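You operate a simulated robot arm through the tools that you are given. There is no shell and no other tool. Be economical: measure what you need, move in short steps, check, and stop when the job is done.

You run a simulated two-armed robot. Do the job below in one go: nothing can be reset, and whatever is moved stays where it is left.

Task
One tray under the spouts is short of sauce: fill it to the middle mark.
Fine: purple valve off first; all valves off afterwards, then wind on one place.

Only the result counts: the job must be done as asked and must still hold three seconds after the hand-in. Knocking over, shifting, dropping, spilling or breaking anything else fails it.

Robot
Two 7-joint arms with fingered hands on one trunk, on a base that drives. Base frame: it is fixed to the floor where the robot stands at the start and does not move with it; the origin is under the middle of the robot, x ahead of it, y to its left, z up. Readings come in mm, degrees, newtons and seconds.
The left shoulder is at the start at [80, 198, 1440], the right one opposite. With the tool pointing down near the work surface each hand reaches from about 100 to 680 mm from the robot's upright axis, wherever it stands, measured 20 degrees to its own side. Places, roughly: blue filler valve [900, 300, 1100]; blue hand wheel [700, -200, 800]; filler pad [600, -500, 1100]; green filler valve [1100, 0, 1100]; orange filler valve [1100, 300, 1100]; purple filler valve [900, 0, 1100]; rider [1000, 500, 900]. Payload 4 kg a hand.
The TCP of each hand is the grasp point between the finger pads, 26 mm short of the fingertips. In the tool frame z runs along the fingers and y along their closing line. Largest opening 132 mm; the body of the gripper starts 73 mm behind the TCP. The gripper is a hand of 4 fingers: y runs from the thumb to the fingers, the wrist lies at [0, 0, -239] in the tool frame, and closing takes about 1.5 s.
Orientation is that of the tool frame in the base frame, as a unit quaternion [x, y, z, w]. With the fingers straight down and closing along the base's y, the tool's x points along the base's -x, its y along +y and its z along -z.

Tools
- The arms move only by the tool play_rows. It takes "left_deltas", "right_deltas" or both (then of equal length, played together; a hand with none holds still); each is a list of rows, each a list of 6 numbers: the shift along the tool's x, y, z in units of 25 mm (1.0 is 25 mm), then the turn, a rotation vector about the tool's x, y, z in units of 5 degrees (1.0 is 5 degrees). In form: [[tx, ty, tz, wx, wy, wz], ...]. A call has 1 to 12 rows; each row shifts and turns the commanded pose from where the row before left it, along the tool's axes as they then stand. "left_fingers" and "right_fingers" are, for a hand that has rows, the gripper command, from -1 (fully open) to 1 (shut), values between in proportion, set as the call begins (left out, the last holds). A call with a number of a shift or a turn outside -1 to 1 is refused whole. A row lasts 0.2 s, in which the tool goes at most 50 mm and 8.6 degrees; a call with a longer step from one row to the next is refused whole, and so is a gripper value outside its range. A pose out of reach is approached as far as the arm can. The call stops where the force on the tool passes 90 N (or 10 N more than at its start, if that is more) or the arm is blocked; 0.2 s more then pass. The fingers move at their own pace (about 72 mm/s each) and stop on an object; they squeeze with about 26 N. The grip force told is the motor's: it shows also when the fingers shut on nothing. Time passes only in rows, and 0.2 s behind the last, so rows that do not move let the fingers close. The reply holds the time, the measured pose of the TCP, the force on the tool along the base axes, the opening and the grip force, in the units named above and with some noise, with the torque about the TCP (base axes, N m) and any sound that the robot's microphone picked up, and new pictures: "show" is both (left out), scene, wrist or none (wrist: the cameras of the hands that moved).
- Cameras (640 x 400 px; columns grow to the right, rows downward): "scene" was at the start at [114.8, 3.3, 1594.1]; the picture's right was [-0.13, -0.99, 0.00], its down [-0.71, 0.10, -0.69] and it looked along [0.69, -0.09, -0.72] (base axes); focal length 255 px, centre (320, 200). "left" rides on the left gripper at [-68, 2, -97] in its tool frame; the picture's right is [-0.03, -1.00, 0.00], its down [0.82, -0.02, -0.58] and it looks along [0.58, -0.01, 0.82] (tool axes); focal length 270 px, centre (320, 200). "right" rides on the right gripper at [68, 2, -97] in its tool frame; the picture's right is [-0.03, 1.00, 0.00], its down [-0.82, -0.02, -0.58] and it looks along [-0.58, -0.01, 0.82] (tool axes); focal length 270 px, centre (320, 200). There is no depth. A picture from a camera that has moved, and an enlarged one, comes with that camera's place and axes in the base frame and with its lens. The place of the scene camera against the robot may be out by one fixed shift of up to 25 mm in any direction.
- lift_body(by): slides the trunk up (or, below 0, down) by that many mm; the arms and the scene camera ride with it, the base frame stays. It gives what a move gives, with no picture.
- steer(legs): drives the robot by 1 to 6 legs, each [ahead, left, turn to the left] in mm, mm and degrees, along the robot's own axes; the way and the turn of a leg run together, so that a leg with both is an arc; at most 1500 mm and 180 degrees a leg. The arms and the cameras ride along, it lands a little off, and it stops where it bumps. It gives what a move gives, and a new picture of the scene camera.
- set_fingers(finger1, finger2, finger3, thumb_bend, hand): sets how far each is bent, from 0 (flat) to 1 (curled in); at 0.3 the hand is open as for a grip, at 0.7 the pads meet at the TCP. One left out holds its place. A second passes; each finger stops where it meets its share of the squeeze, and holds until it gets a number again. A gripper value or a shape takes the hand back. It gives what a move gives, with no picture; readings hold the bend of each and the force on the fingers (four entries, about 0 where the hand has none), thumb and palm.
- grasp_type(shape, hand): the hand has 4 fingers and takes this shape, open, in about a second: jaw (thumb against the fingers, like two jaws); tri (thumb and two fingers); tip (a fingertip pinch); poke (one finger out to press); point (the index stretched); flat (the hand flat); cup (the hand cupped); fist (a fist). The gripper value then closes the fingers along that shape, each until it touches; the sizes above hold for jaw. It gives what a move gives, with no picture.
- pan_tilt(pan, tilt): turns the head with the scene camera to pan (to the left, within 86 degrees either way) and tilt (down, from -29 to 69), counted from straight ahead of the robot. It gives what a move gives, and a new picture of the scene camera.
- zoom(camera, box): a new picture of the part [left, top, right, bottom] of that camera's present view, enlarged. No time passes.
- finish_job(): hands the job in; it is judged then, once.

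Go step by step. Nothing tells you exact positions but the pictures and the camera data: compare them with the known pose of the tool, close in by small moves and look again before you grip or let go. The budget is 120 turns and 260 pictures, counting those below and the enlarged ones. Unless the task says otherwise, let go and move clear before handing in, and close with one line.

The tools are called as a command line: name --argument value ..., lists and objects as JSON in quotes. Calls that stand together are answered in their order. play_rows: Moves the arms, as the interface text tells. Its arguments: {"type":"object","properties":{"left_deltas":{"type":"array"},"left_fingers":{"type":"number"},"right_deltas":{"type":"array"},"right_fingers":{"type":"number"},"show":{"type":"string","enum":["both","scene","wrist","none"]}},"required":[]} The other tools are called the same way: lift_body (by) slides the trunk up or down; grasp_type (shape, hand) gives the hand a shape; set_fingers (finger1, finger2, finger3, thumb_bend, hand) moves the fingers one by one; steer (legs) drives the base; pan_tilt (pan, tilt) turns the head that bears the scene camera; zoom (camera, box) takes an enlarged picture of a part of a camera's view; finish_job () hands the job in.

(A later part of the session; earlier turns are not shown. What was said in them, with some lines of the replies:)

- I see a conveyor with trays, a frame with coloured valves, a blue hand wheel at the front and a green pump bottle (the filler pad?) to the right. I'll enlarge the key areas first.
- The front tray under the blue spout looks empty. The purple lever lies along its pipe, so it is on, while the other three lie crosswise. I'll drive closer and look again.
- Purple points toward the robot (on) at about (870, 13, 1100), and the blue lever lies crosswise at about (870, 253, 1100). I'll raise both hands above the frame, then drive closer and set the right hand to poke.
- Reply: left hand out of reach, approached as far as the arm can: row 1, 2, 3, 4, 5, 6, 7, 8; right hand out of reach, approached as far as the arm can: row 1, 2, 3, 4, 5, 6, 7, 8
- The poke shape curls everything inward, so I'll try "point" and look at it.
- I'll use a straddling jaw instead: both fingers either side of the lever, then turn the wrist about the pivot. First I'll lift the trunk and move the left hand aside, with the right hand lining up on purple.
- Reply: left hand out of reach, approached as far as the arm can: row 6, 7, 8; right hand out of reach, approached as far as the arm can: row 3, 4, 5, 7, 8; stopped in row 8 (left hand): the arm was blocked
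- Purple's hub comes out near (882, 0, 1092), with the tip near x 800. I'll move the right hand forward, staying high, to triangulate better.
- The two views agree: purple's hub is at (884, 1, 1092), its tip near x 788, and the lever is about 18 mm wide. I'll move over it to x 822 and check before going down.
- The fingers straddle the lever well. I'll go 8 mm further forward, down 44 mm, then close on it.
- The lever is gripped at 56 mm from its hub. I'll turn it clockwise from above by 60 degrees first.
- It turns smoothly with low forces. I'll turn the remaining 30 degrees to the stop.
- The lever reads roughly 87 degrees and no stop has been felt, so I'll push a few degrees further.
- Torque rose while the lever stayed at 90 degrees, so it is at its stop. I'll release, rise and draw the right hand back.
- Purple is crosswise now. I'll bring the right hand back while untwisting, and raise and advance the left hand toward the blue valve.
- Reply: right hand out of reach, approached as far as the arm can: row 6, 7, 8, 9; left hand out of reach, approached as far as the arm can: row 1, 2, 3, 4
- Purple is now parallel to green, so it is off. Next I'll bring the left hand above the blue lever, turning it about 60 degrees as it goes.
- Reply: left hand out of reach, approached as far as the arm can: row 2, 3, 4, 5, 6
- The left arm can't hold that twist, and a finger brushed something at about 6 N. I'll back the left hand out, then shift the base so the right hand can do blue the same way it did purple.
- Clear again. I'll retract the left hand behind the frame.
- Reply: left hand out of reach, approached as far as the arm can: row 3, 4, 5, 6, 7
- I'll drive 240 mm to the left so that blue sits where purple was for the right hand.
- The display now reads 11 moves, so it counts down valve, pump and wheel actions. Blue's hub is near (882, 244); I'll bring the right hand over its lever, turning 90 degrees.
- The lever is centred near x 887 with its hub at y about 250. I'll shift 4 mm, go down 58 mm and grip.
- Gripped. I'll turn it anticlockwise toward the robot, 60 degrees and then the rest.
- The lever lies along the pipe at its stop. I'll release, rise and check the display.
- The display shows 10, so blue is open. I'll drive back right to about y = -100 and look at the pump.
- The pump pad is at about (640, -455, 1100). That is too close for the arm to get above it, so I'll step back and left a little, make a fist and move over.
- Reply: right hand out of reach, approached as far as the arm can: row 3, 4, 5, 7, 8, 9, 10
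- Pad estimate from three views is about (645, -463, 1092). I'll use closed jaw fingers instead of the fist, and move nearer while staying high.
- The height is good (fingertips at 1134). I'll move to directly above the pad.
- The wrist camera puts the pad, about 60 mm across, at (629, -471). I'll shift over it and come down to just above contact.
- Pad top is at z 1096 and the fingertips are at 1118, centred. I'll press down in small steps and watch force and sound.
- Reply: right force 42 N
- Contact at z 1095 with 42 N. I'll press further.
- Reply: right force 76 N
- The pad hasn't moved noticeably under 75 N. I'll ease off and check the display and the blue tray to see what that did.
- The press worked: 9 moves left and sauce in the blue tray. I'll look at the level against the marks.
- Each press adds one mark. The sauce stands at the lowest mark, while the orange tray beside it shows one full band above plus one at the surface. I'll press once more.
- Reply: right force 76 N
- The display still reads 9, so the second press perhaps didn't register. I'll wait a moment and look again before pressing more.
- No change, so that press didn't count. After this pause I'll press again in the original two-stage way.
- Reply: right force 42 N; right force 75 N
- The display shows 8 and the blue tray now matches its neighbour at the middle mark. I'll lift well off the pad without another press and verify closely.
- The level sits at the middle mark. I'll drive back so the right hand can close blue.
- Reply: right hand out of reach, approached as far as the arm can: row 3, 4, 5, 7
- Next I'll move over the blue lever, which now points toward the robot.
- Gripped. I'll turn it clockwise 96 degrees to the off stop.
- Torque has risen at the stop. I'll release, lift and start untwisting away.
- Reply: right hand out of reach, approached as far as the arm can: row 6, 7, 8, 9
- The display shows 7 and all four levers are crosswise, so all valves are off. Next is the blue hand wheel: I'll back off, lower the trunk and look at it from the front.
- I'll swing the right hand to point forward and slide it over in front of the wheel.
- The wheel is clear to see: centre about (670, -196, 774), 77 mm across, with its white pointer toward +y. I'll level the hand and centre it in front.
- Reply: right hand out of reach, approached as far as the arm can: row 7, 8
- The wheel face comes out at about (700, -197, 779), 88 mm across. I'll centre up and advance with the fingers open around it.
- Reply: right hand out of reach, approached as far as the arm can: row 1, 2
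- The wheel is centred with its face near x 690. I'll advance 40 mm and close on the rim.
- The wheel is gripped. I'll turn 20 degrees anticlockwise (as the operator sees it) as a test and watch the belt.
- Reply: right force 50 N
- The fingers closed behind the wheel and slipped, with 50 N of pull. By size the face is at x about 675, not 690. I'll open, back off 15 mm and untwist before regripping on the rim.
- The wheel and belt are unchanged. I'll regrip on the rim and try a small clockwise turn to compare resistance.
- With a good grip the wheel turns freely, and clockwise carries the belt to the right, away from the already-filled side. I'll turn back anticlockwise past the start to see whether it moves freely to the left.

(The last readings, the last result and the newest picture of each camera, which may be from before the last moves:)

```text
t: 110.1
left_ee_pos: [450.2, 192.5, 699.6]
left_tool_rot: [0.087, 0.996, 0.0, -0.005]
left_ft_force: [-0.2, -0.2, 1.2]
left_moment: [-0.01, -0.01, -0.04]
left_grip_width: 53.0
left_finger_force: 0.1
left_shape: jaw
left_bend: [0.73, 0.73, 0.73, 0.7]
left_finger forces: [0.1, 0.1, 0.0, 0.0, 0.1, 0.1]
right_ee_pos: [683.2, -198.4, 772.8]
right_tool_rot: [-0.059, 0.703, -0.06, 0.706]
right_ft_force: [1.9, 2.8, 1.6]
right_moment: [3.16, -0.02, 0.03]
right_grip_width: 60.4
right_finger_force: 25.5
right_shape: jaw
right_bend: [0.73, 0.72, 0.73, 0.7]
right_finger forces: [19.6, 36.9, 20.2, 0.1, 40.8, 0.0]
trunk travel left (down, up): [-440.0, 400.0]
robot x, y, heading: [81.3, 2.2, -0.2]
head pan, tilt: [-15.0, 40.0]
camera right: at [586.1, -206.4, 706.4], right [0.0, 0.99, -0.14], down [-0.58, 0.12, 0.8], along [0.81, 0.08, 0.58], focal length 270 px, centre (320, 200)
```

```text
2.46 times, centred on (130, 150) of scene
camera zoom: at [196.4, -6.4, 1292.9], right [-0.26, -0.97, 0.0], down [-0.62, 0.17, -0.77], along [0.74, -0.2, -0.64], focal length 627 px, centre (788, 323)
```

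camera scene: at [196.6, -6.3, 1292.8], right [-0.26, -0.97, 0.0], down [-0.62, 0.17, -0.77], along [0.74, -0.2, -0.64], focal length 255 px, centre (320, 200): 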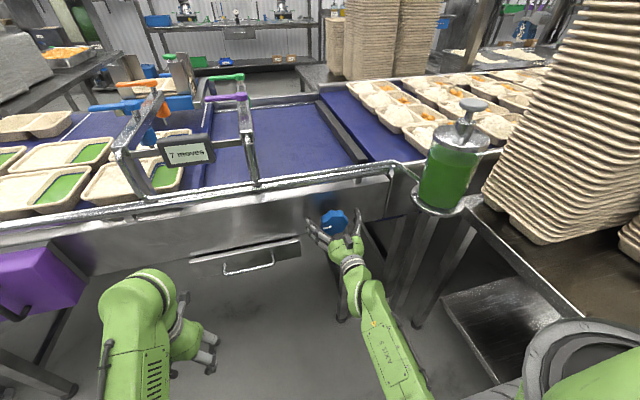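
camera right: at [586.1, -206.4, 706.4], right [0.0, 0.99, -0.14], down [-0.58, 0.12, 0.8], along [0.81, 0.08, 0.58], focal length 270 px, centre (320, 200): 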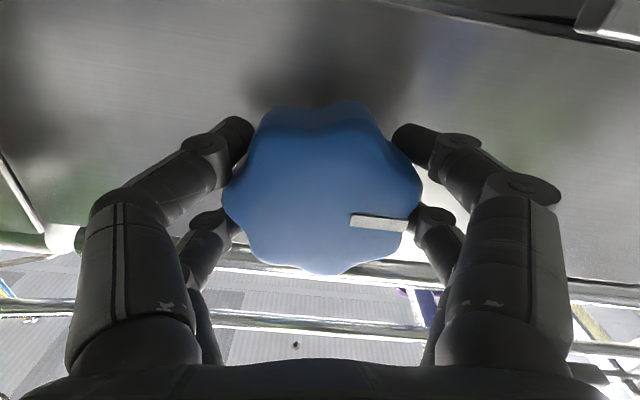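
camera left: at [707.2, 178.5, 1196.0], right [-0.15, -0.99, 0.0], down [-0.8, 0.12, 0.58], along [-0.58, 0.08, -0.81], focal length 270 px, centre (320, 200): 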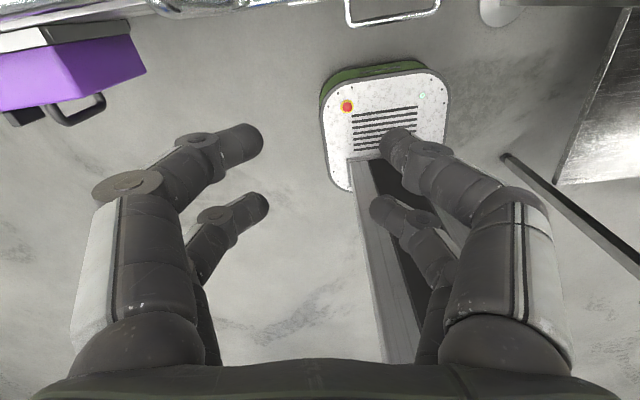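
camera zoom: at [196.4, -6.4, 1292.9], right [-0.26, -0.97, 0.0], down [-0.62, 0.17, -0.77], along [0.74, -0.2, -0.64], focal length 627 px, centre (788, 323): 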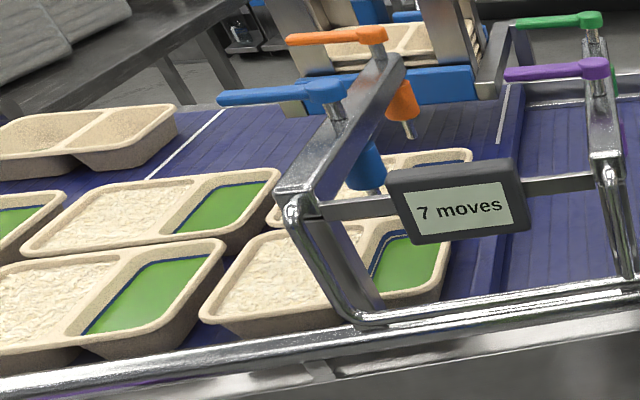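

Anticlockwise is a hard stop (3 N m, wheel unmoved), so winding on can only be clockwise. One place should be one belt-line pitch of about 235 mm, or roughly 135-140 degrees. I'll open, pre-rotate the hand back by 50 degrees and regrip to get the range.

play_rows --right_deltas '[[0, 0, 0, 0, 0, 0], [0, 0, 0, 0, 0, 0], [0, 0, 0, 0, 0, 0], [0, 0, 0, 0, 0, 0], [0, 0, 0, 0, 0, 0]]' --right_fingers -1 --show "none"

play_rows --right_deltas '[[0, 0, 0, 0, 0, -1], [0, 0, 0, 0, 0, -1], [0, 0, 0, 0, 0, -1], [0, 0, 0, 0, 0, -1], [0, 0, 0, 0, 0, -1], [0, 0, 0, 0, 0, -1], [0, 0, 0, 0, 0, -1], [0, 0, 0, 0, 0, -1], [0, 0, 0, 0, 0, -1], [0, 0, 0, 0, 0, -1], [0, 0, 0, 0, 0, 0]]'

zoom --camera "scene" --box '[0, 40, 260, 230]'

```text
t: 111.3
left_ee_pos: [448.8, 191.2, 699.4]
left_tool_rot: [0.086, 0.996, -0.001, -0.004]
left_ft_force: [-0.1, -0.1, 0.7]
left_moment: [-0.01, 0.0, -0.01]
left_grip_width: 53.1
left_finger_force: 0.1
left_shape: jaw
left_bend: [0.73, 0.73, 0.73, 0.7]
left_finger forces: [0.0, 0.1, 0.0, 0.0, 0.0, 0.0]
right_ee_pos: [683.8, -197.8, 773.7]
right_tool_rot: [-0.059, 0.703, -0.063, 0.706]
right_ft_force: [-0.6, -0.2, -0.7]
right_moment: [-0.01, -0.01, -0.01]
right_grip_width: 132.0
right_finger_force: 0.0
right_shape: jaw
right_bend: [0.3, 0.3, 0.3, 0.3]
right_finger forces: [0.1, 0.0, 0.0, 0.0, 0.0, 0.1]
trunk travel left (down, up): [-440.0, 400.0]
robot x, y, heading: [80.2, 4.3, -0.2]
head pan, tilt: [-15.0, 40.0]
```

```text
t: 113.7
left_ee_pos: [451.1, 189.5, 698.6]
left_tool_rot: [0.086, 0.996, -0.001, -0.004]
left_ft_force: [-0.4, 0.4, -0.1]
left_moment: [-0.01, 0.01, -0.01]
left_grip_width: 52.9
left_finger_force: 0.0
left_shape: jaw
left_bend: [0.73, 0.73, 0.73, 0.7]
left_finger forces: [0.1, 0.0, 0.0, 0.1, 0.1, 0.1]
right_ee_pos: [683.4, -196.3, 773.2]
right_tool_rot: [-0.352, 0.611, -0.355, 0.614]
right_ft_force: [0.3, 0.1, -0.4]
right_moment: [-0.02, 0.02, 0.04]
right_grip_width: 131.7
right_finger_force: 0.0
right_shape: jaw
right_bend: [0.3, 0.3, 0.3, 0.3]
right_finger forces: [0.0, 0.0, 0.0, 0.1, 0.0, 0.0]
trunk travel left (down, up): [-440.0, 400.0]
robot x, y, heading: [78.1, 4.7, 0.1]
head pan, tilt: [-15.0, 40.0]
camera scene: at [196.5, -6.3, 1292.8], right [-0.26, -0.97, 0.0], down [-0.62, 0.17, -0.77], along [0.74, -0.2, -0.64], focal length 255 px, centre (320, 200)
camera right: at [585.6, -254.8, 737.8], right [0.01, 0.52, -0.85], down [-0.58, 0.7, 0.42], along [0.82, 0.49, 0.3], focal length 270 px, centre (320, 200)
```

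scene: 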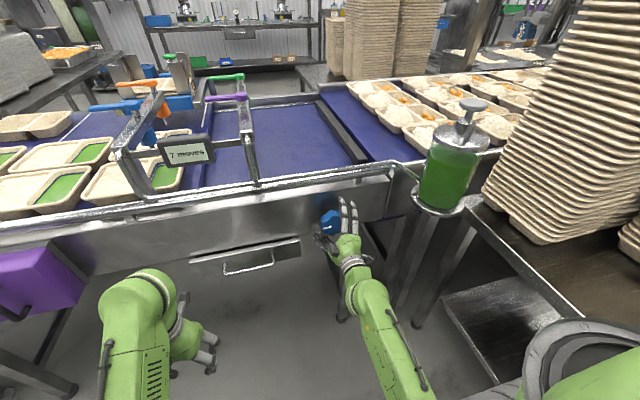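
right: 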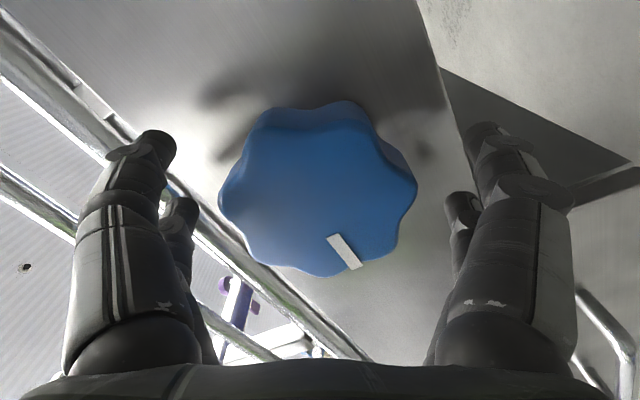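

```text
2.11 times, centred on (130, 135) of scene
camera zoom: at [196.5, -6.3, 1292.8], right [-0.26, -0.97, 0.0], down [-0.62, 0.17, -0.77], along [0.74, -0.2, -0.64], focal length 536 px, centre (720, 337)
```

zoom: 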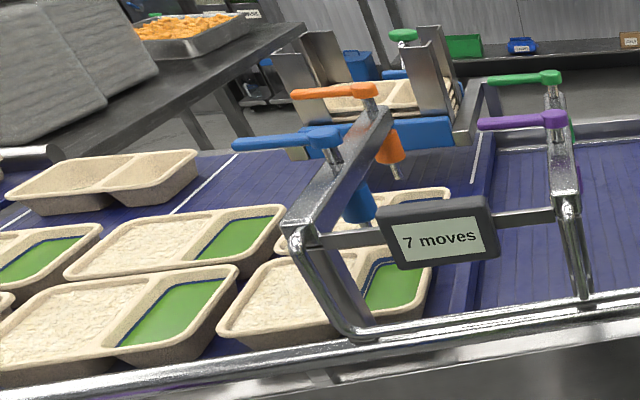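

Regripping now, then I'll turn 60 degrees clockwise and look.

play_rows --right_deltas '[[0, 0, 0, 0, 0, 0], [0, 0, 0, 0, 0, 0], [0, 0, 0, 0, 0, 0], [0, 0, 0, 0, 0, 0], [0, 0, 0, 0, 0, 0]]' --right_fingers 0.6 --show "none"

play_rows --right_deltas '[[0, 0, 0, 0, 0, 1], [0, 0, 0, 0, 0, 1], [0, 0, 0, 0, 0, 1], [0, 0, 0, 0, 0, 1], [0, 0, 0, 0, 0, 1], [0, 0, 0, 0, 0, 1], [0, 0, 0, 0, 0, 1], [0, 0, 0, 0, 0, 1], [0, 0, 0, 0, 0, 1]]' --show "wrist"

zoom --camera "scene" --box '[0, 40, 260, 230]'

```text
t: 114.9
left_ee_pos: [449.7, 189.7, 698.3]
left_tool_rot: [0.086, 0.996, -0.001, -0.005]
left_ft_force: [-0.3, 0.5, 0.6]
left_moment: [0.02, -0.03, -0.04]
left_grip_width: 52.9
left_finger_force: 0.1
left_shape: jaw
left_bend: [0.73, 0.73, 0.73, 0.7]
left_finger forces: [0.0, 0.0, 0.0, 0.0, 0.1, 0.0]
right_ee_pos: [684.9, -196.8, 772.7]
right_tool_rot: [-0.352, 0.611, -0.354, 0.614]
right_ft_force: [2.0, 0.1, 0.2]
right_moment: [0.0, -0.05, 0.0]
right_grip_width: 64.1
right_finger_force: 26.1
right_shape: jaw
right_bend: [0.73, 0.73, 0.72, 0.7]
right_finger forces: [24.4, 23.9, 23.8, 0.0, 23.3, 0.0]
trunk travel left (down, up): [-440.0, 400.0]
robot x, y, heading: [80.9, -0.2, -0.0]
head pan, tilt: [-15.0, 40.0]
```

```text
t: 116.9
left_ee_pos: [449.7, 192.0, 700.2]
left_tool_rot: [0.086, 0.996, -0.001, -0.005]
left_ft_force: [-0.3, 0.0, -0.5]
left_moment: [-0.03, 0.0, 0.01]
left_grip_width: 52.9
left_finger_force: 0.0
left_shape: jaw
left_bend: [0.73, 0.73, 0.73, 0.7]
left_finger forces: [0.1, 0.1, 0.0, 0.0, 0.1, 0.1]
right_ee_pos: [683.7, -197.2, 774.6]
right_tool_rot: [-0.091, 0.7, -0.092, 0.703]
right_ft_force: [1.9, 8.2, -0.4]
right_moment: [0.05, 0.04, 0.04]
right_grip_width: 63.8
right_finger_force: 26.2
right_shape: jaw
right_bend: [0.73, 0.73, 0.73, 0.7]
right_finger forces: [28.4, 27.5, 23.7, 0.0, 22.8, 0.1]
trunk travel left (down, up): [-440.0, 400.0]
robot x, y, heading: [78.8, 2.7, -0.2]
head pan, tilt: [-15.0, 40.0]
camera right: at [586.1, -211.4, 707.1], right [0.0, 0.97, -0.23], down [-0.58, 0.19, 0.79], along [0.81, 0.13, 0.57], focal length 270 px, centre (320, 200)
```

right: 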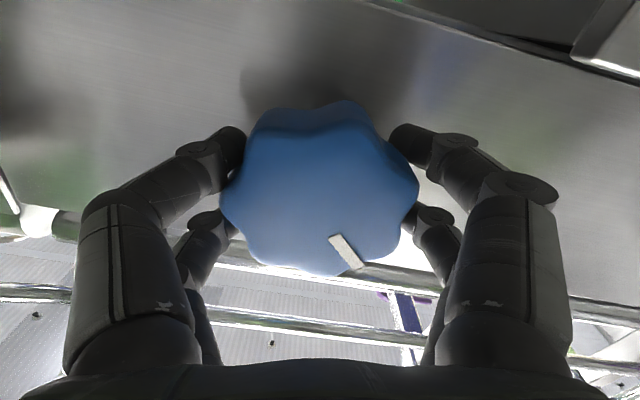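

```text
2.11 times, centred on (130, 135) of scene
camera zoom: at [196.8, -5.0, 1292.8], right [-0.26, -0.97, 0.0], down [-0.62, 0.17, -0.77], along [0.74, -0.2, -0.64], focal length 536 px, centre (720, 337)
```

zoom: 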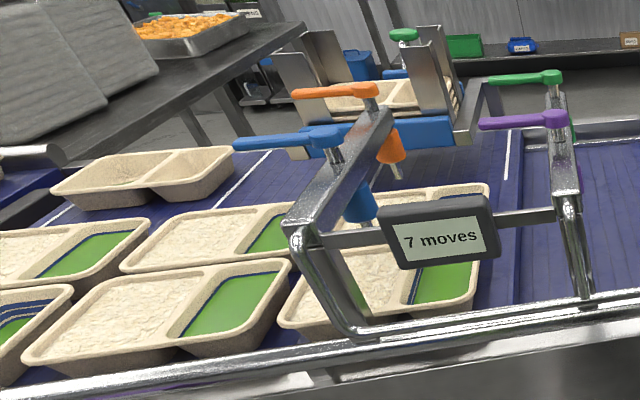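

The belt moves smoothly, 45 degrees giving about 73 mm. I'll turn 45 more.

play_rows --right_deltas '[[0, 0, 0, 0, 0, 1], [0, 0, 0, 0, 0, 1], [0, 0, 0, 0, 0, 1], [0, 0, 0, 0, 0, 1], [0, 0, 0, 0, 0, 1], [0, 0, 0, 0, 0, 1], [0, 0, 0, 0, 0, 1], [0, 0, 0, 0, 0, 1], [0, 0, 0, 0, 0, 1]]' --show "wrist"

zoom --camera "scene" --box '[0, 40, 260, 230]'

```text
t: 118.9
left_ee_pos: [450.3, 191.7, 698.5]
left_tool_rot: [0.086, 0.996, -0.001, -0.005]
left_ft_force: [-1.0, 0.8, -0.3]
left_moment: [0.05, -0.02, 0.03]
left_grip_width: 53.3
left_finger_force: 0.0
left_shape: jaw
left_bend: [0.73, 0.73, 0.73, 0.7]
left_finger forces: [0.0, 0.1, 0.1, 0.1, 0.1, 0.0]
right_ee_pos: [684.3, -195.1, 773.7]
right_tool_rot: [0.183, 0.681, 0.184, 0.685]
right_ft_force: [2.4, 12.1, 0.7]
right_moment: [0.04, 0.12, 0.07]
right_grip_width: 63.7
right_finger_force: 25.8
right_shape: jaw
right_bend: [0.73, 0.73, 0.73, 0.7]
right_finger forces: [30.2, 28.3, 22.8, 0.0, 23.3, 0.1]
trunk travel left (down, up): [-440.0, 400.0]
robot x, y, heading: [81.5, 3.8, -0.1]
head pan, tilt: [-15.0, 40.0]
camera right: at [586.2, -159.2, 715.7], right [0.0, 0.85, 0.52], down [-0.58, -0.43, 0.69], along [0.81, -0.3, 0.5], focal length 270 px, centre (320, 200)
```

right: 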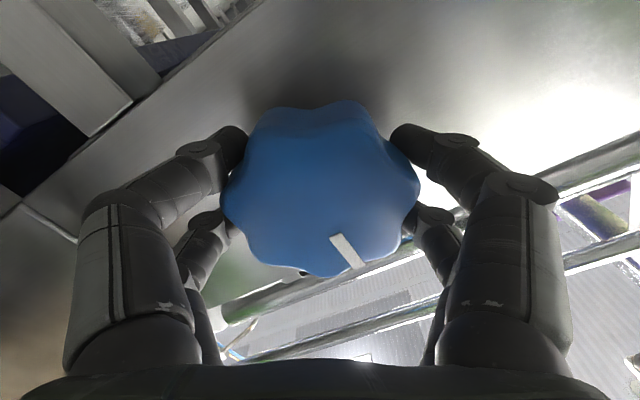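

```text
2.11 times, centred on (130, 135) of scene
camera zoom: at [196.7, -4.3, 1292.9], right [-0.26, -0.97, 0.0], down [-0.62, 0.17, -0.77], along [0.74, -0.2, -0.64], focal length 536 px, centre (720, 337)
```

zoom: 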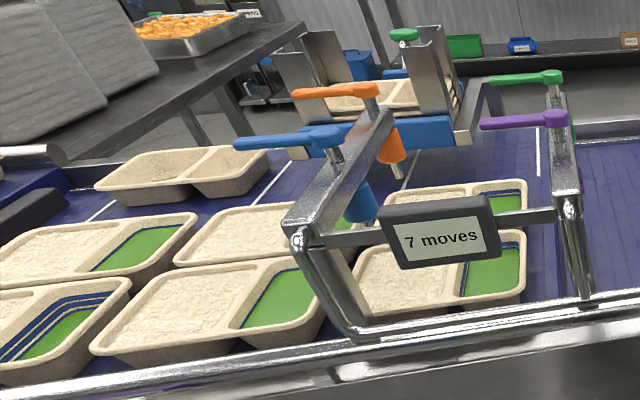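

By matching the tray columns, one place is half a turn, 180 degrees. The magazine foot measures at z 958, above the rear tray's rim at 900, so the tray clears it. Continuing another 45 degrees.

play_rows --right_deltas '[[0, 0, 0, 0, 0, 1], [0, 0, 0, 0, 0, 1], [0, 0, 0, 0, 0, 1], [0, 0, 0, 0, 0, 1], [0, 0, 0, 0, 0, 1], [0, 0, 0, 0, 0, 1], [0, 0, 0, 0, 0, 1], [0, 0, 0, 0, 0, 1], [0, 0, 0, 0, 0, 1]]' --show "wrist"

zoom --camera "scene" --box '[0, 40, 260, 230]'

```text
t: 120.9
left_ee_pos: [453.7, 186.3, 696.8]
left_tool_rot: [0.087, 0.996, 0.002, -0.008]
left_ft_force: [-0.6, -0.2, -0.2]
left_moment: [-0.01, -0.03, 0.0]
left_grip_width: 53.0
left_finger_force: 0.2
left_shape: jaw
left_bend: [0.73, 0.73, 0.73, 0.7]
left_finger forces: [0.0, 0.0, 0.1, 0.1, 0.0, 0.0]
right_ee_pos: [681.9, -193.3, 779.5]
right_tool_rot: [0.43, 0.567, 0.418, 0.565]
right_ft_force: [34.1, -23.6, -15.9]
right_moment: [-0.01, 0.04, -0.37]
right_grip_width: 67.5
right_finger_force: 25.9
right_shape: jaw
right_bend: [0.73, 0.73, 0.7, 0.7]
right_finger forces: [20.1, 23.8, 32.5, 0.0, 30.0, 0.0]
right hand out of reach, approached as far as the arm can: row 9
trunk travel left (down, up): [-440.0, 400.0]
robot x, y, heading: [80.1, -1.3, -0.1]
head pan, tilt: [-15.0, 40.0]
camera right: at [584.5, -125.3, 763.7], right [0.01, 0.26, 0.97], down [-0.58, -0.78, 0.22], along [0.81, -0.57, 0.14], focal length 270 px, centre (320, 200)
```

right: 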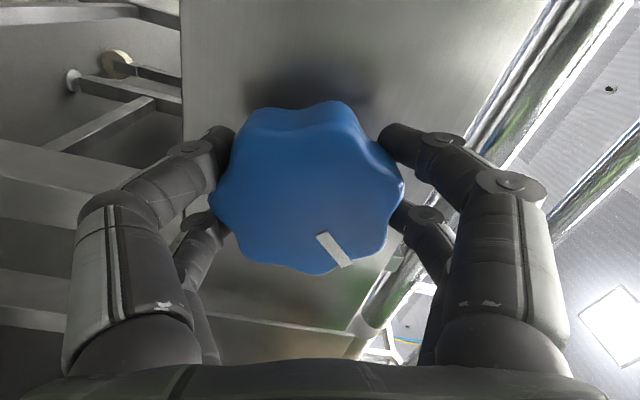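

```text
2.11 times, centred on (130, 135) of scene
camera zoom: at [203.1, -13.2, 1291.8], right [-0.26, -0.96, 0.0], down [-0.62, 0.17, -0.76], along [0.74, -0.2, -0.65], focal length 536 px, centre (720, 337)
```

zoom: 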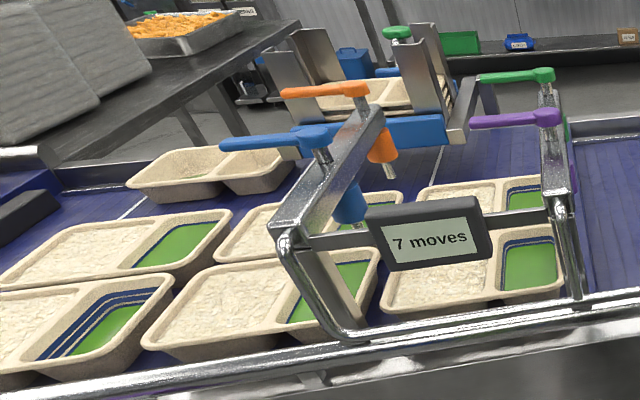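

The wrist limit is reached at about 133 degrees of wheel turn. I'll release, swing the hand back and check that the wheel stays.

play_rows --right_deltas '[[0, 0, 0, 0, 0, 0], [0, 0, 0, 0, 0, 0], [0, 0, 0, 0, 0, 0], [0, 0, 0, 0, 0, 0], [0, 0, 0, 0, 0, 0]]' --right_fingers -1 --show "none"

play_rows --right_deltas '[[0, 0, 0, 0, 0, -1], [0, 0, 0, 0, 0, -1], [0, 0, 0, 0, 0, -1], [0, 0, 0, 0, 0, -1], [0, 0, 0, 0, 0, -1], [0, 0, 0, 0, 0, -1], [0, 0, 0, 0, 0, -1], [0, 0, 0, 0, 0, -1], [0, 0, 0, 0, 0, -1], [0, 0, 0, 0, 0, -1], [0, 0, 0, 0, 0, -1], [0, 0, 0, 0, 0, -1]]' --show "none"

play_rows --right_deltas '[[0, 0, 0, 0, 0, -1], [0, 0, 0, 0, 0, -1], [0, 0, 0, 0, 0, -1], [0, 0, 0, 0, 0, 0]]' --show "wrist"

zoom --camera "scene" --box '[0, 40, 260, 230]'

```text
t: 122.1
left_ee_pos: [449.9, 190.8, 700.5]
left_tool_rot: [0.086, 0.996, 0.0, -0.004]
left_ft_force: [0.3, 0.8, -0.2]
left_moment: [-0.02, 0.0, 0.01]
left_grip_width: 52.8
left_finger_force: 0.0
left_shape: jaw
left_bend: [0.73, 0.73, 0.73, 0.7]
left_finger forces: [0.0, 0.0, 0.0, 0.0, 0.0, 0.1]
right_ee_pos: [678.3, -185.4, 787.5]
right_tool_rot: [0.422, 0.566, 0.421, 0.57]
right_ft_force: [0.2, 0.0, 0.3]
right_moment: [-0.01, -0.01, -0.05]
right_grip_width: 132.0
right_finger_force: 0.1
right_shape: jaw
right_bend: [0.3, 0.3, 0.3, 0.3]
right_finger forces: [0.1, 0.0, 0.1, 0.1, 0.0, 0.1]
trunk travel left (down, up): [-440.0, 400.0]
robot x, y, heading: [80.2, 5.8, -0.2]
head pan, tilt: [-15.0, 40.0]
```

```text
t: 124.7
left_ee_pos: [450.7, 191.2, 699.7]
left_tool_rot: [0.086, 0.996, 0.0, -0.005]
left_ft_force: [0.1, 1.1, 0.8]
left_moment: [0.01, -0.01, -0.02]
left_grip_width: 53.3
left_finger_force: 0.1
left_shape: jaw
left_bend: [0.73, 0.73, 0.73, 0.7]
left_finger forces: [0.1, 0.0, 0.0, 0.0, 0.0, 0.0]
right_ee_pos: [677.8, -185.3, 787.5]
right_tool_rot: [0.093, 0.699, 0.092, 0.703]
right_ft_force: [0.1, -0.1, 1.4]
right_moment: [0.0, -0.03, 0.01]
right_grip_width: 131.7
right_finger_force: 0.0
right_shape: jaw
right_bend: [0.3, 0.3, 0.3, 0.3]
right_finger forces: [0.0, 0.0, 0.0, 0.1, 0.0, 0.1]
trunk travel left (down, up): [-440.0, 400.0]
robot x, y, heading: [77.6, 4.9, -0.2]
head pan, tilt: [-15.0, 40.0]
```

```text
t: 125.7
left_ee_pos: [449.9, 191.5, 699.5]
left_tool_rot: [0.086, 0.996, 0.0, -0.004]
left_ft_force: [0.0, 0.2, -1.0]
left_moment: [0.03, -0.04, -0.02]
left_grip_width: 53.0
left_finger_force: 0.0
left_shape: jaw
left_bend: [0.73, 0.73, 0.73, 0.7]
left_finger forces: [0.0, 0.0, 0.1, 0.0, 0.1, 0.0]
right_ee_pos: [679.0, -185.7, 787.8]
right_tool_rot: [0.001, 0.705, -0.001, 0.709]
right_ft_force: [-0.6, -1.1, 0.5]
right_moment: [-0.01, 0.0, -0.01]
right_grip_width: 131.9
right_finger_force: 0.1
right_shape: jaw
right_bend: [0.3, 0.3, 0.3, 0.3]
right_finger forces: [0.0, 0.1, 0.0, 0.0, 0.0, 0.0]
trunk travel left (down, up): [-440.0, 400.0]
robot x, y, heading: [78.4, 1.9, -0.2]
head pan, tilt: [-15.0, 40.0]
camera right: at [580.9, -182.8, 719.7], right [0.0, 1.0, 0.03], down [-0.58, -0.02, 0.81], along [0.81, -0.02, 0.58], focal length 270 px, centre (320, 200)
```

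right: 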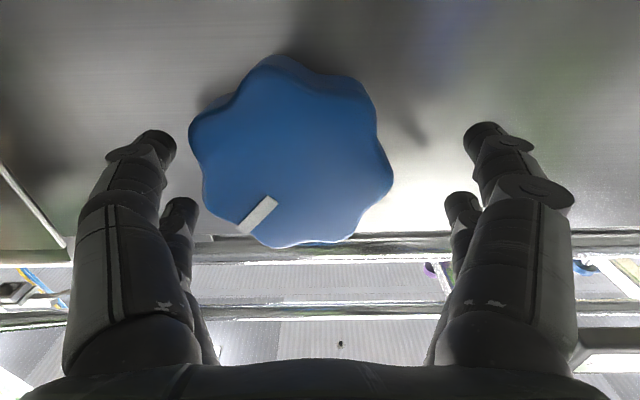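

```text
2.11 times, centred on (130, 135) of scene
camera zoom: at [196.5, -6.3, 1292.8], right [-0.26, -0.97, 0.0], down [-0.62, 0.17, -0.77], along [0.74, -0.2, -0.64], focal length 536 px, centre (720, 337)
```

zoom: 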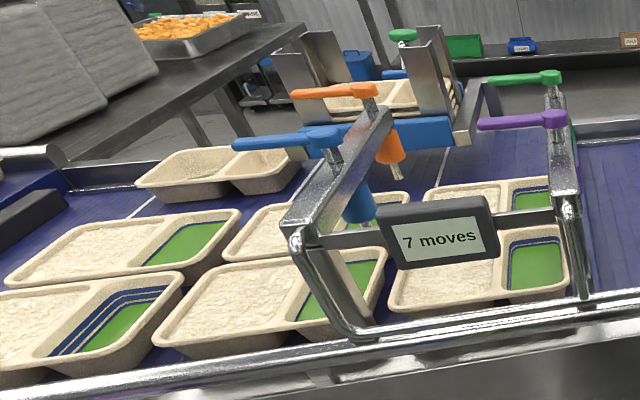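

The wheel holds at about 135 degrees. I'll recentre, regrip and turn about 40 more, then fine-tune.

play_rows --right_deltas '[[0.27, -0.23, 0.1, 0, 0, 0], [0.28, -0.23, 0.1, 0, 0, 0], [0, 0, 0, 0, 0, 0]]' --show "wrist"

play_rows --right_deltas '[[0, 0, 0, 0, 0, 0], [0, 0, 0, 0, 0, 0], [0, 0, 0, 0, 0, 0], [0, 0, 0, 0, 0, 0], [0, 0, 0, 0, 0, 0]]' --right_fingers 0.6 --show "none"

play_rows --right_deltas '[[0, 0, 0, 0, 0, 1], [0, 0, 0, 0, 0, 1], [0, 0, 0, 0, 0, 1], [0, 0, 0, 0, 0, 1], [0, 0, 0, 0, 0, 1], [0, 0, 0, 0, 0, 1], [0, 0, 0, 0, 0, 1], [0, 0, 0, 0, 0, 1]]' --show "wrist"

zoom --camera "scene" --box '[0, 40, 260, 230]'

```text
t: 126.5
left_ee_pos: [450.0, 191.1, 699.6]
left_tool_rot: [0.086, 0.996, 0.0, -0.004]
left_ft_force: [0.9, -0.2, 0.8]
left_moment: [0.01, 0.01, 0.03]
left_grip_width: 53.1
left_finger_force: 0.1
left_shape: jaw
left_bend: [0.73, 0.73, 0.73, 0.7]
left_finger forces: [0.1, 0.0, 0.0, 0.0, 0.0, 0.1]
right_ee_pos: [683.9, -197.6, 773.5]
right_tool_rot: [0.001, 0.706, -0.001, 0.708]
right_ft_force: [0.0, -0.7, -0.2]
right_moment: [0.03, -0.02, 0.0]
right_grip_width: 131.9
right_finger_force: 0.1
right_shape: jaw
right_bend: [0.3, 0.3, 0.3, 0.3]
right_finger forces: [0.0, 0.0, 0.1, 0.0, 0.0, 0.0]
trunk travel left (down, up): [-440.0, 400.0]
robot x, y, heading: [78.8, 6.2, -0.3]
head pan, tilt: [-15.0, 40.0]
camera right: at [586.0, -194.5, 705.7], right [0.0, 1.0, 0.03], down [-0.58, -0.02, 0.81], along [0.81, -0.02, 0.58], focal length 270 px, centre (320, 200)
```

right: 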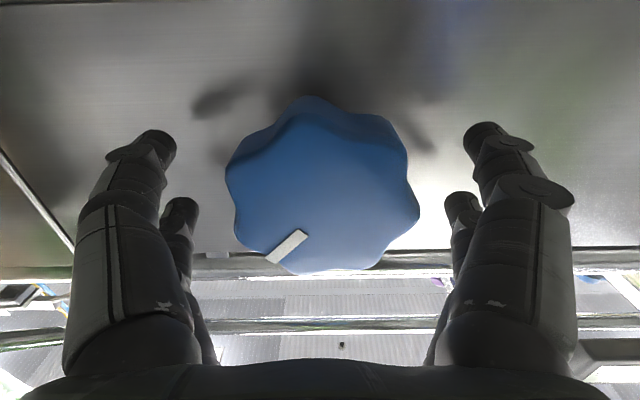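

```text
t: 127.7
left_ee_pos: [450.7, 191.3, 699.2]
left_tool_rot: [0.086, 0.996, 0.0, -0.005]
left_ft_force: [0.9, -0.6, 0.2]
left_moment: [-0.02, 0.0, -0.01]
left_grip_width: 53.1
left_finger_force: 0.1
left_shape: jaw
left_bend: [0.73, 0.73, 0.73, 0.7]
left_finger forces: [0.1, 0.1, 0.0, 0.0, 0.0, 0.1]
right_ee_pos: [684.2, -198.1, 774.1]
right_tool_rot: [0.001, 0.706, 0.0, 0.708]
right_ft_force: [0.6, -0.3, -0.3]
right_moment: [-0.02, 0.02, -0.05]
right_grip_width: 63.9
right_finger_force: 25.9
right_shape: jaw
right_bend: [0.73, 0.72, 0.73, 0.7]
right_finger forces: [24.9, 24.9, 24.1, 0.0, 22.4, 0.0]
trunk travel left (down, up): [-440.0, 400.0]
robot x, y, heading: [77.2, 1.9, -0.1]
head pan, tilt: [-15.0, 40.0]
```

```text
t: 129.5
left_ee_pos: [450.1, 191.3, 698.3]
left_tool_rot: [0.087, 0.996, -0.001, -0.006]
left_ft_force: [0.1, -0.8, 1.2]
left_moment: [0.0, -0.01, 0.01]
left_grip_width: 52.6
left_finger_force: 0.2
left_shape: jaw
left_bend: [0.73, 0.73, 0.73, 0.7]
left_finger forces: [0.0, 0.1, 0.0, 0.0, 0.1, 0.0]
right_ee_pos: [684.8, -196.8, 773.7]
right_tool_rot: [0.244, 0.662, 0.242, 0.666]
right_ft_force: [5.2, 2.8, -0.6]
right_moment: [0.15, 0.09, -0.05]
right_grip_width: 63.7
right_finger_force: 25.9
right_shape: jaw
right_bend: [0.72, 0.72, 0.73, 0.7]
right_finger forces: [26.7, 26.5, 23.5, 0.0, 23.2, 0.0]
trunk travel left (down, up): [-440.0, 400.0]
robot x, y, heading: [78.8, 2.4, -0.2]
head pan, tilt: [-15.0, 40.0]
camera right: at [586.2, -150.3, 722.8], right [0.0, 0.75, 0.66], down [-0.58, -0.54, 0.61], along [0.81, -0.39, 0.43], focal length 270 px, centre (320, 200)
```

right: 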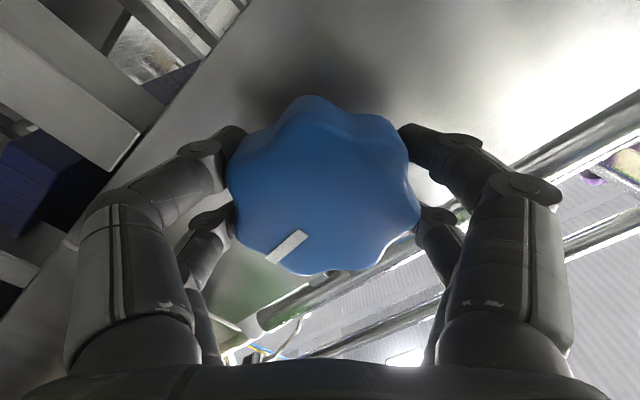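

```text
2.11 times, centred on (130, 135) of scene
camera zoom: at [197.3, -5.8, 1292.8], right [-0.26, -0.97, 0.0], down [-0.62, 0.17, -0.77], along [0.74, -0.2, -0.64], focal length 536 px, centre (720, 337)
```

zoom: 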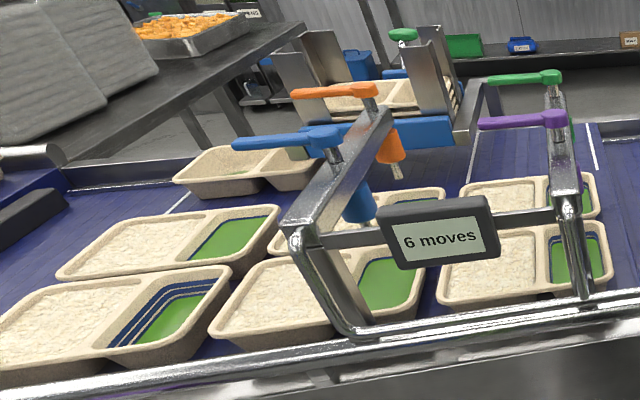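

The display now reads 6, so the place has been counted, and the trays are about 5 px short of exact pitch. I'll turn 6 degrees more for alignment.

play_rows --right_deltas '[[0, 0, 0, 0, 0, 0.6], [0, 0, 0, 0, 0, 0.6], [0, 0, 0, 0, 0, 0]]' --show "wrist"

zoom --camera "scene" --box '[0, 40, 260, 230]'

```text
t: 130.3
left_ee_pos: [449.0, 191.7, 700.5]
left_tool_rot: [0.086, 0.996, -0.001, -0.005]
left_ft_force: [0.3, 0.3, -0.2]
left_moment: [0.0, 0.01, 0.0]
left_grip_width: 52.8
left_finger_force: 0.1
left_shape: jaw
left_bend: [0.73, 0.73, 0.73, 0.7]
left_finger forces: [0.1, 0.0, 0.0, 0.0, 0.1, 0.1]
right_ee_pos: [683.3, -196.0, 773.4]
right_tool_rot: [0.277, 0.649, 0.277, 0.652]
right_ft_force: [2.9, 4.3, -0.6]
right_moment: [-0.02, 0.14, -0.03]
right_grip_width: 63.7
right_finger_force: 26.2
right_shape: jaw
right_bend: [0.72, 0.72, 0.73, 0.7]
right_finger forces: [27.5, 26.2, 23.9, 0.0, 23.0, 0.0]
trunk travel left (down, up): [-440.0, 400.0]
robot x, y, heading: [80.5, 3.3, -0.2]
head pan, tilt: [-15.0, 40.0]
camera right: at [586.3, -145.1, 727.7], right [0.0, 0.68, 0.74], down [-0.58, -0.6, 0.55], along [0.81, -0.43, 0.39], focal length 270 px, centre (320, 200)
```

right: 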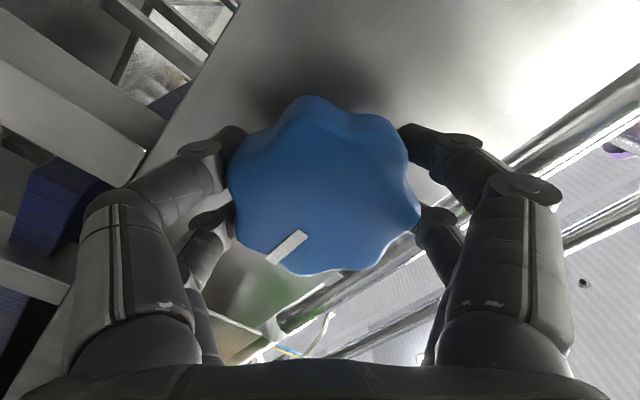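

```text
2.11 times, centred on (130, 135) of scene
camera zoom: at [197.1, -5.7, 1292.8], right [-0.26, -0.97, 0.0], down [-0.62, 0.17, -0.77], along [0.74, -0.2, -0.64], focal length 536 px, centre (720, 337)
```

zoom: 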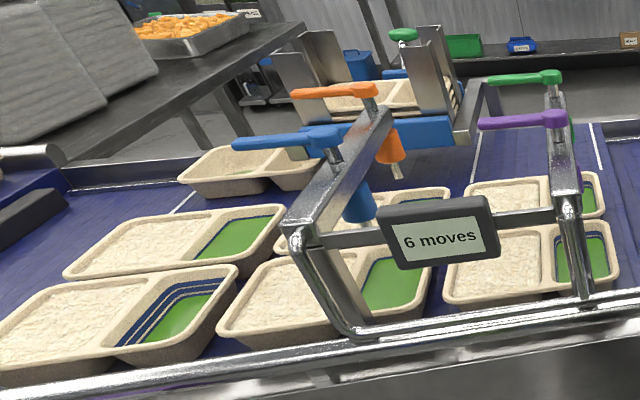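

The trays now sit exactly one pitch on, with the third column's corners matching the old second-column positions. I'll release and back straight off, then check.

play_rows --right_deltas '[[0, 0, 0, 0, 0, 0], [0, 0, 0, 0, 0, 0], [0, 0, 0, 0, 0, 0], [0, 0, 0, 0, 0, 0], [0, 0, 0, 0, 0, 0], [0, 0, -0.6, 0, 0, 0], [0, 0, -0.6, 0, 0, 0], [0, 0, -0.8, 0, 0, 0], [0, 0, -0.8, 0, 0, 0], [0, 0, 0, 0, 0, 0]]' --right_fingers -1

zoom --camera "scene" --box '[0, 40, 260, 230]'

```text
t: 132.5
left_ee_pos: [450.6, 190.7, 697.8]
left_tool_rot: [0.087, 0.996, 0.0, -0.005]
left_ft_force: [-0.2, 0.2, 0.1]
left_moment: [-0.02, 0.03, 0.0]
left_grip_width: 53.2
left_finger_force: 0.1
left_shape: jaw
left_bend: [0.73, 0.73, 0.73, 0.7]
left_finger forces: [0.0, 0.0, 0.0, 0.0, 0.0, 0.0]
right_ee_pos: [614.3, -196.5, 774.3]
right_tool_rot: [0.278, 0.649, 0.275, 0.653]
right_ft_force: [1.0, 1.0, 1.1]
right_moment: [0.01, 0.01, 0.01]
right_grip_width: 131.9
right_finger_force: 0.1
right_shape: jaw
right_bend: [0.3, 0.3, 0.3, 0.3]
right_finger forces: [0.0, 0.0, 0.1, 0.1, 0.0, 0.1]
trunk travel left (down, up): [-440.0, 400.0]
robot x, y, heading: [79.7, -0.6, -0.3]
head pan, tilt: [-15.0, 40.0]
camera scene: at [196.8, -6.2, 1292.8], right [-0.26, -0.97, 0.0], down [-0.62, 0.17, -0.77], along [0.74, -0.2, -0.64], focal length 255 px, centre (320, 200)
camera right: at [515.6, -145.5, 727.8], right [0.0, 0.68, 0.74], down [-0.58, -0.6, 0.55], along [0.81, -0.43, 0.39], focal length 270 px, centre (320, 200)
```

scene: 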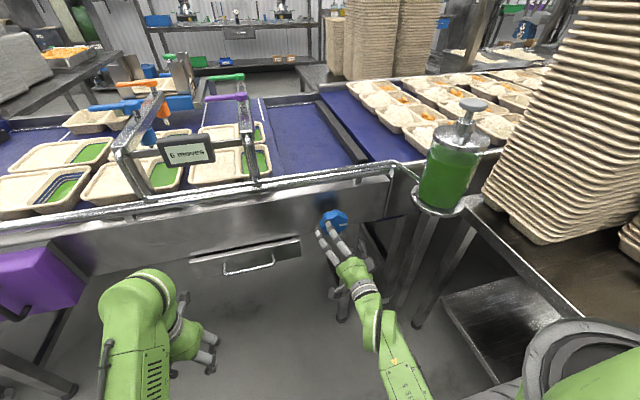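
right: 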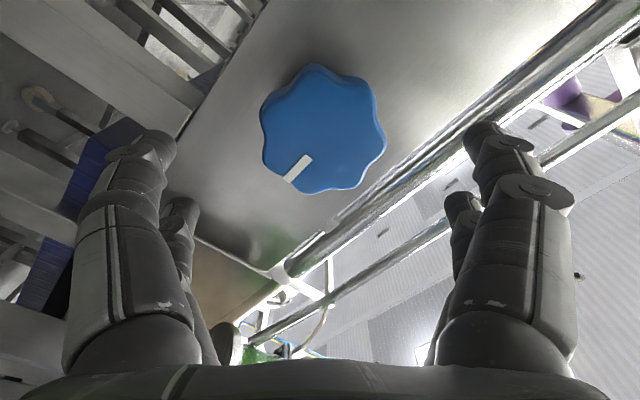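

```text
2.11 times, centred on (130, 135) of scene
camera zoom: at [196.8, -6.2, 1292.8], right [-0.26, -0.97, 0.0], down [-0.62, 0.17, -0.77], along [0.74, -0.2, -0.64], focal length 536 px, centre (720, 337)
```

zoom: 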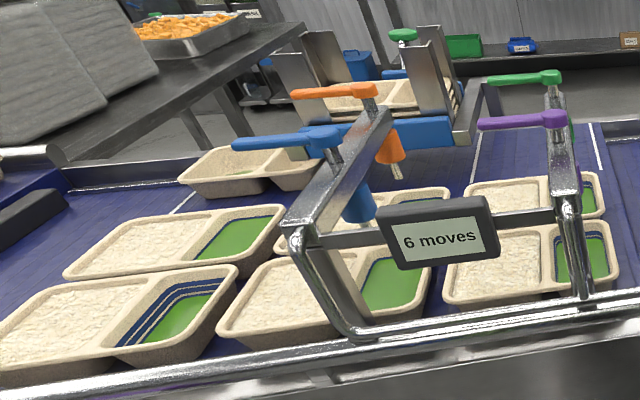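

The belt held at exactly one place on after release. All four valve levers are off, the filled tray has moved on, the hands are clear and nothing was disturbed. I'm handing in.

finish_job

```text
The job is handed in.
```

I turned the purple valve off first, filled the short tray under the blue spout to the middle mark, shut all four valves, and wound the belt on one place. The wheel only turned clockwise, which carried the belt to the right. The job is handed in, but no result came back.
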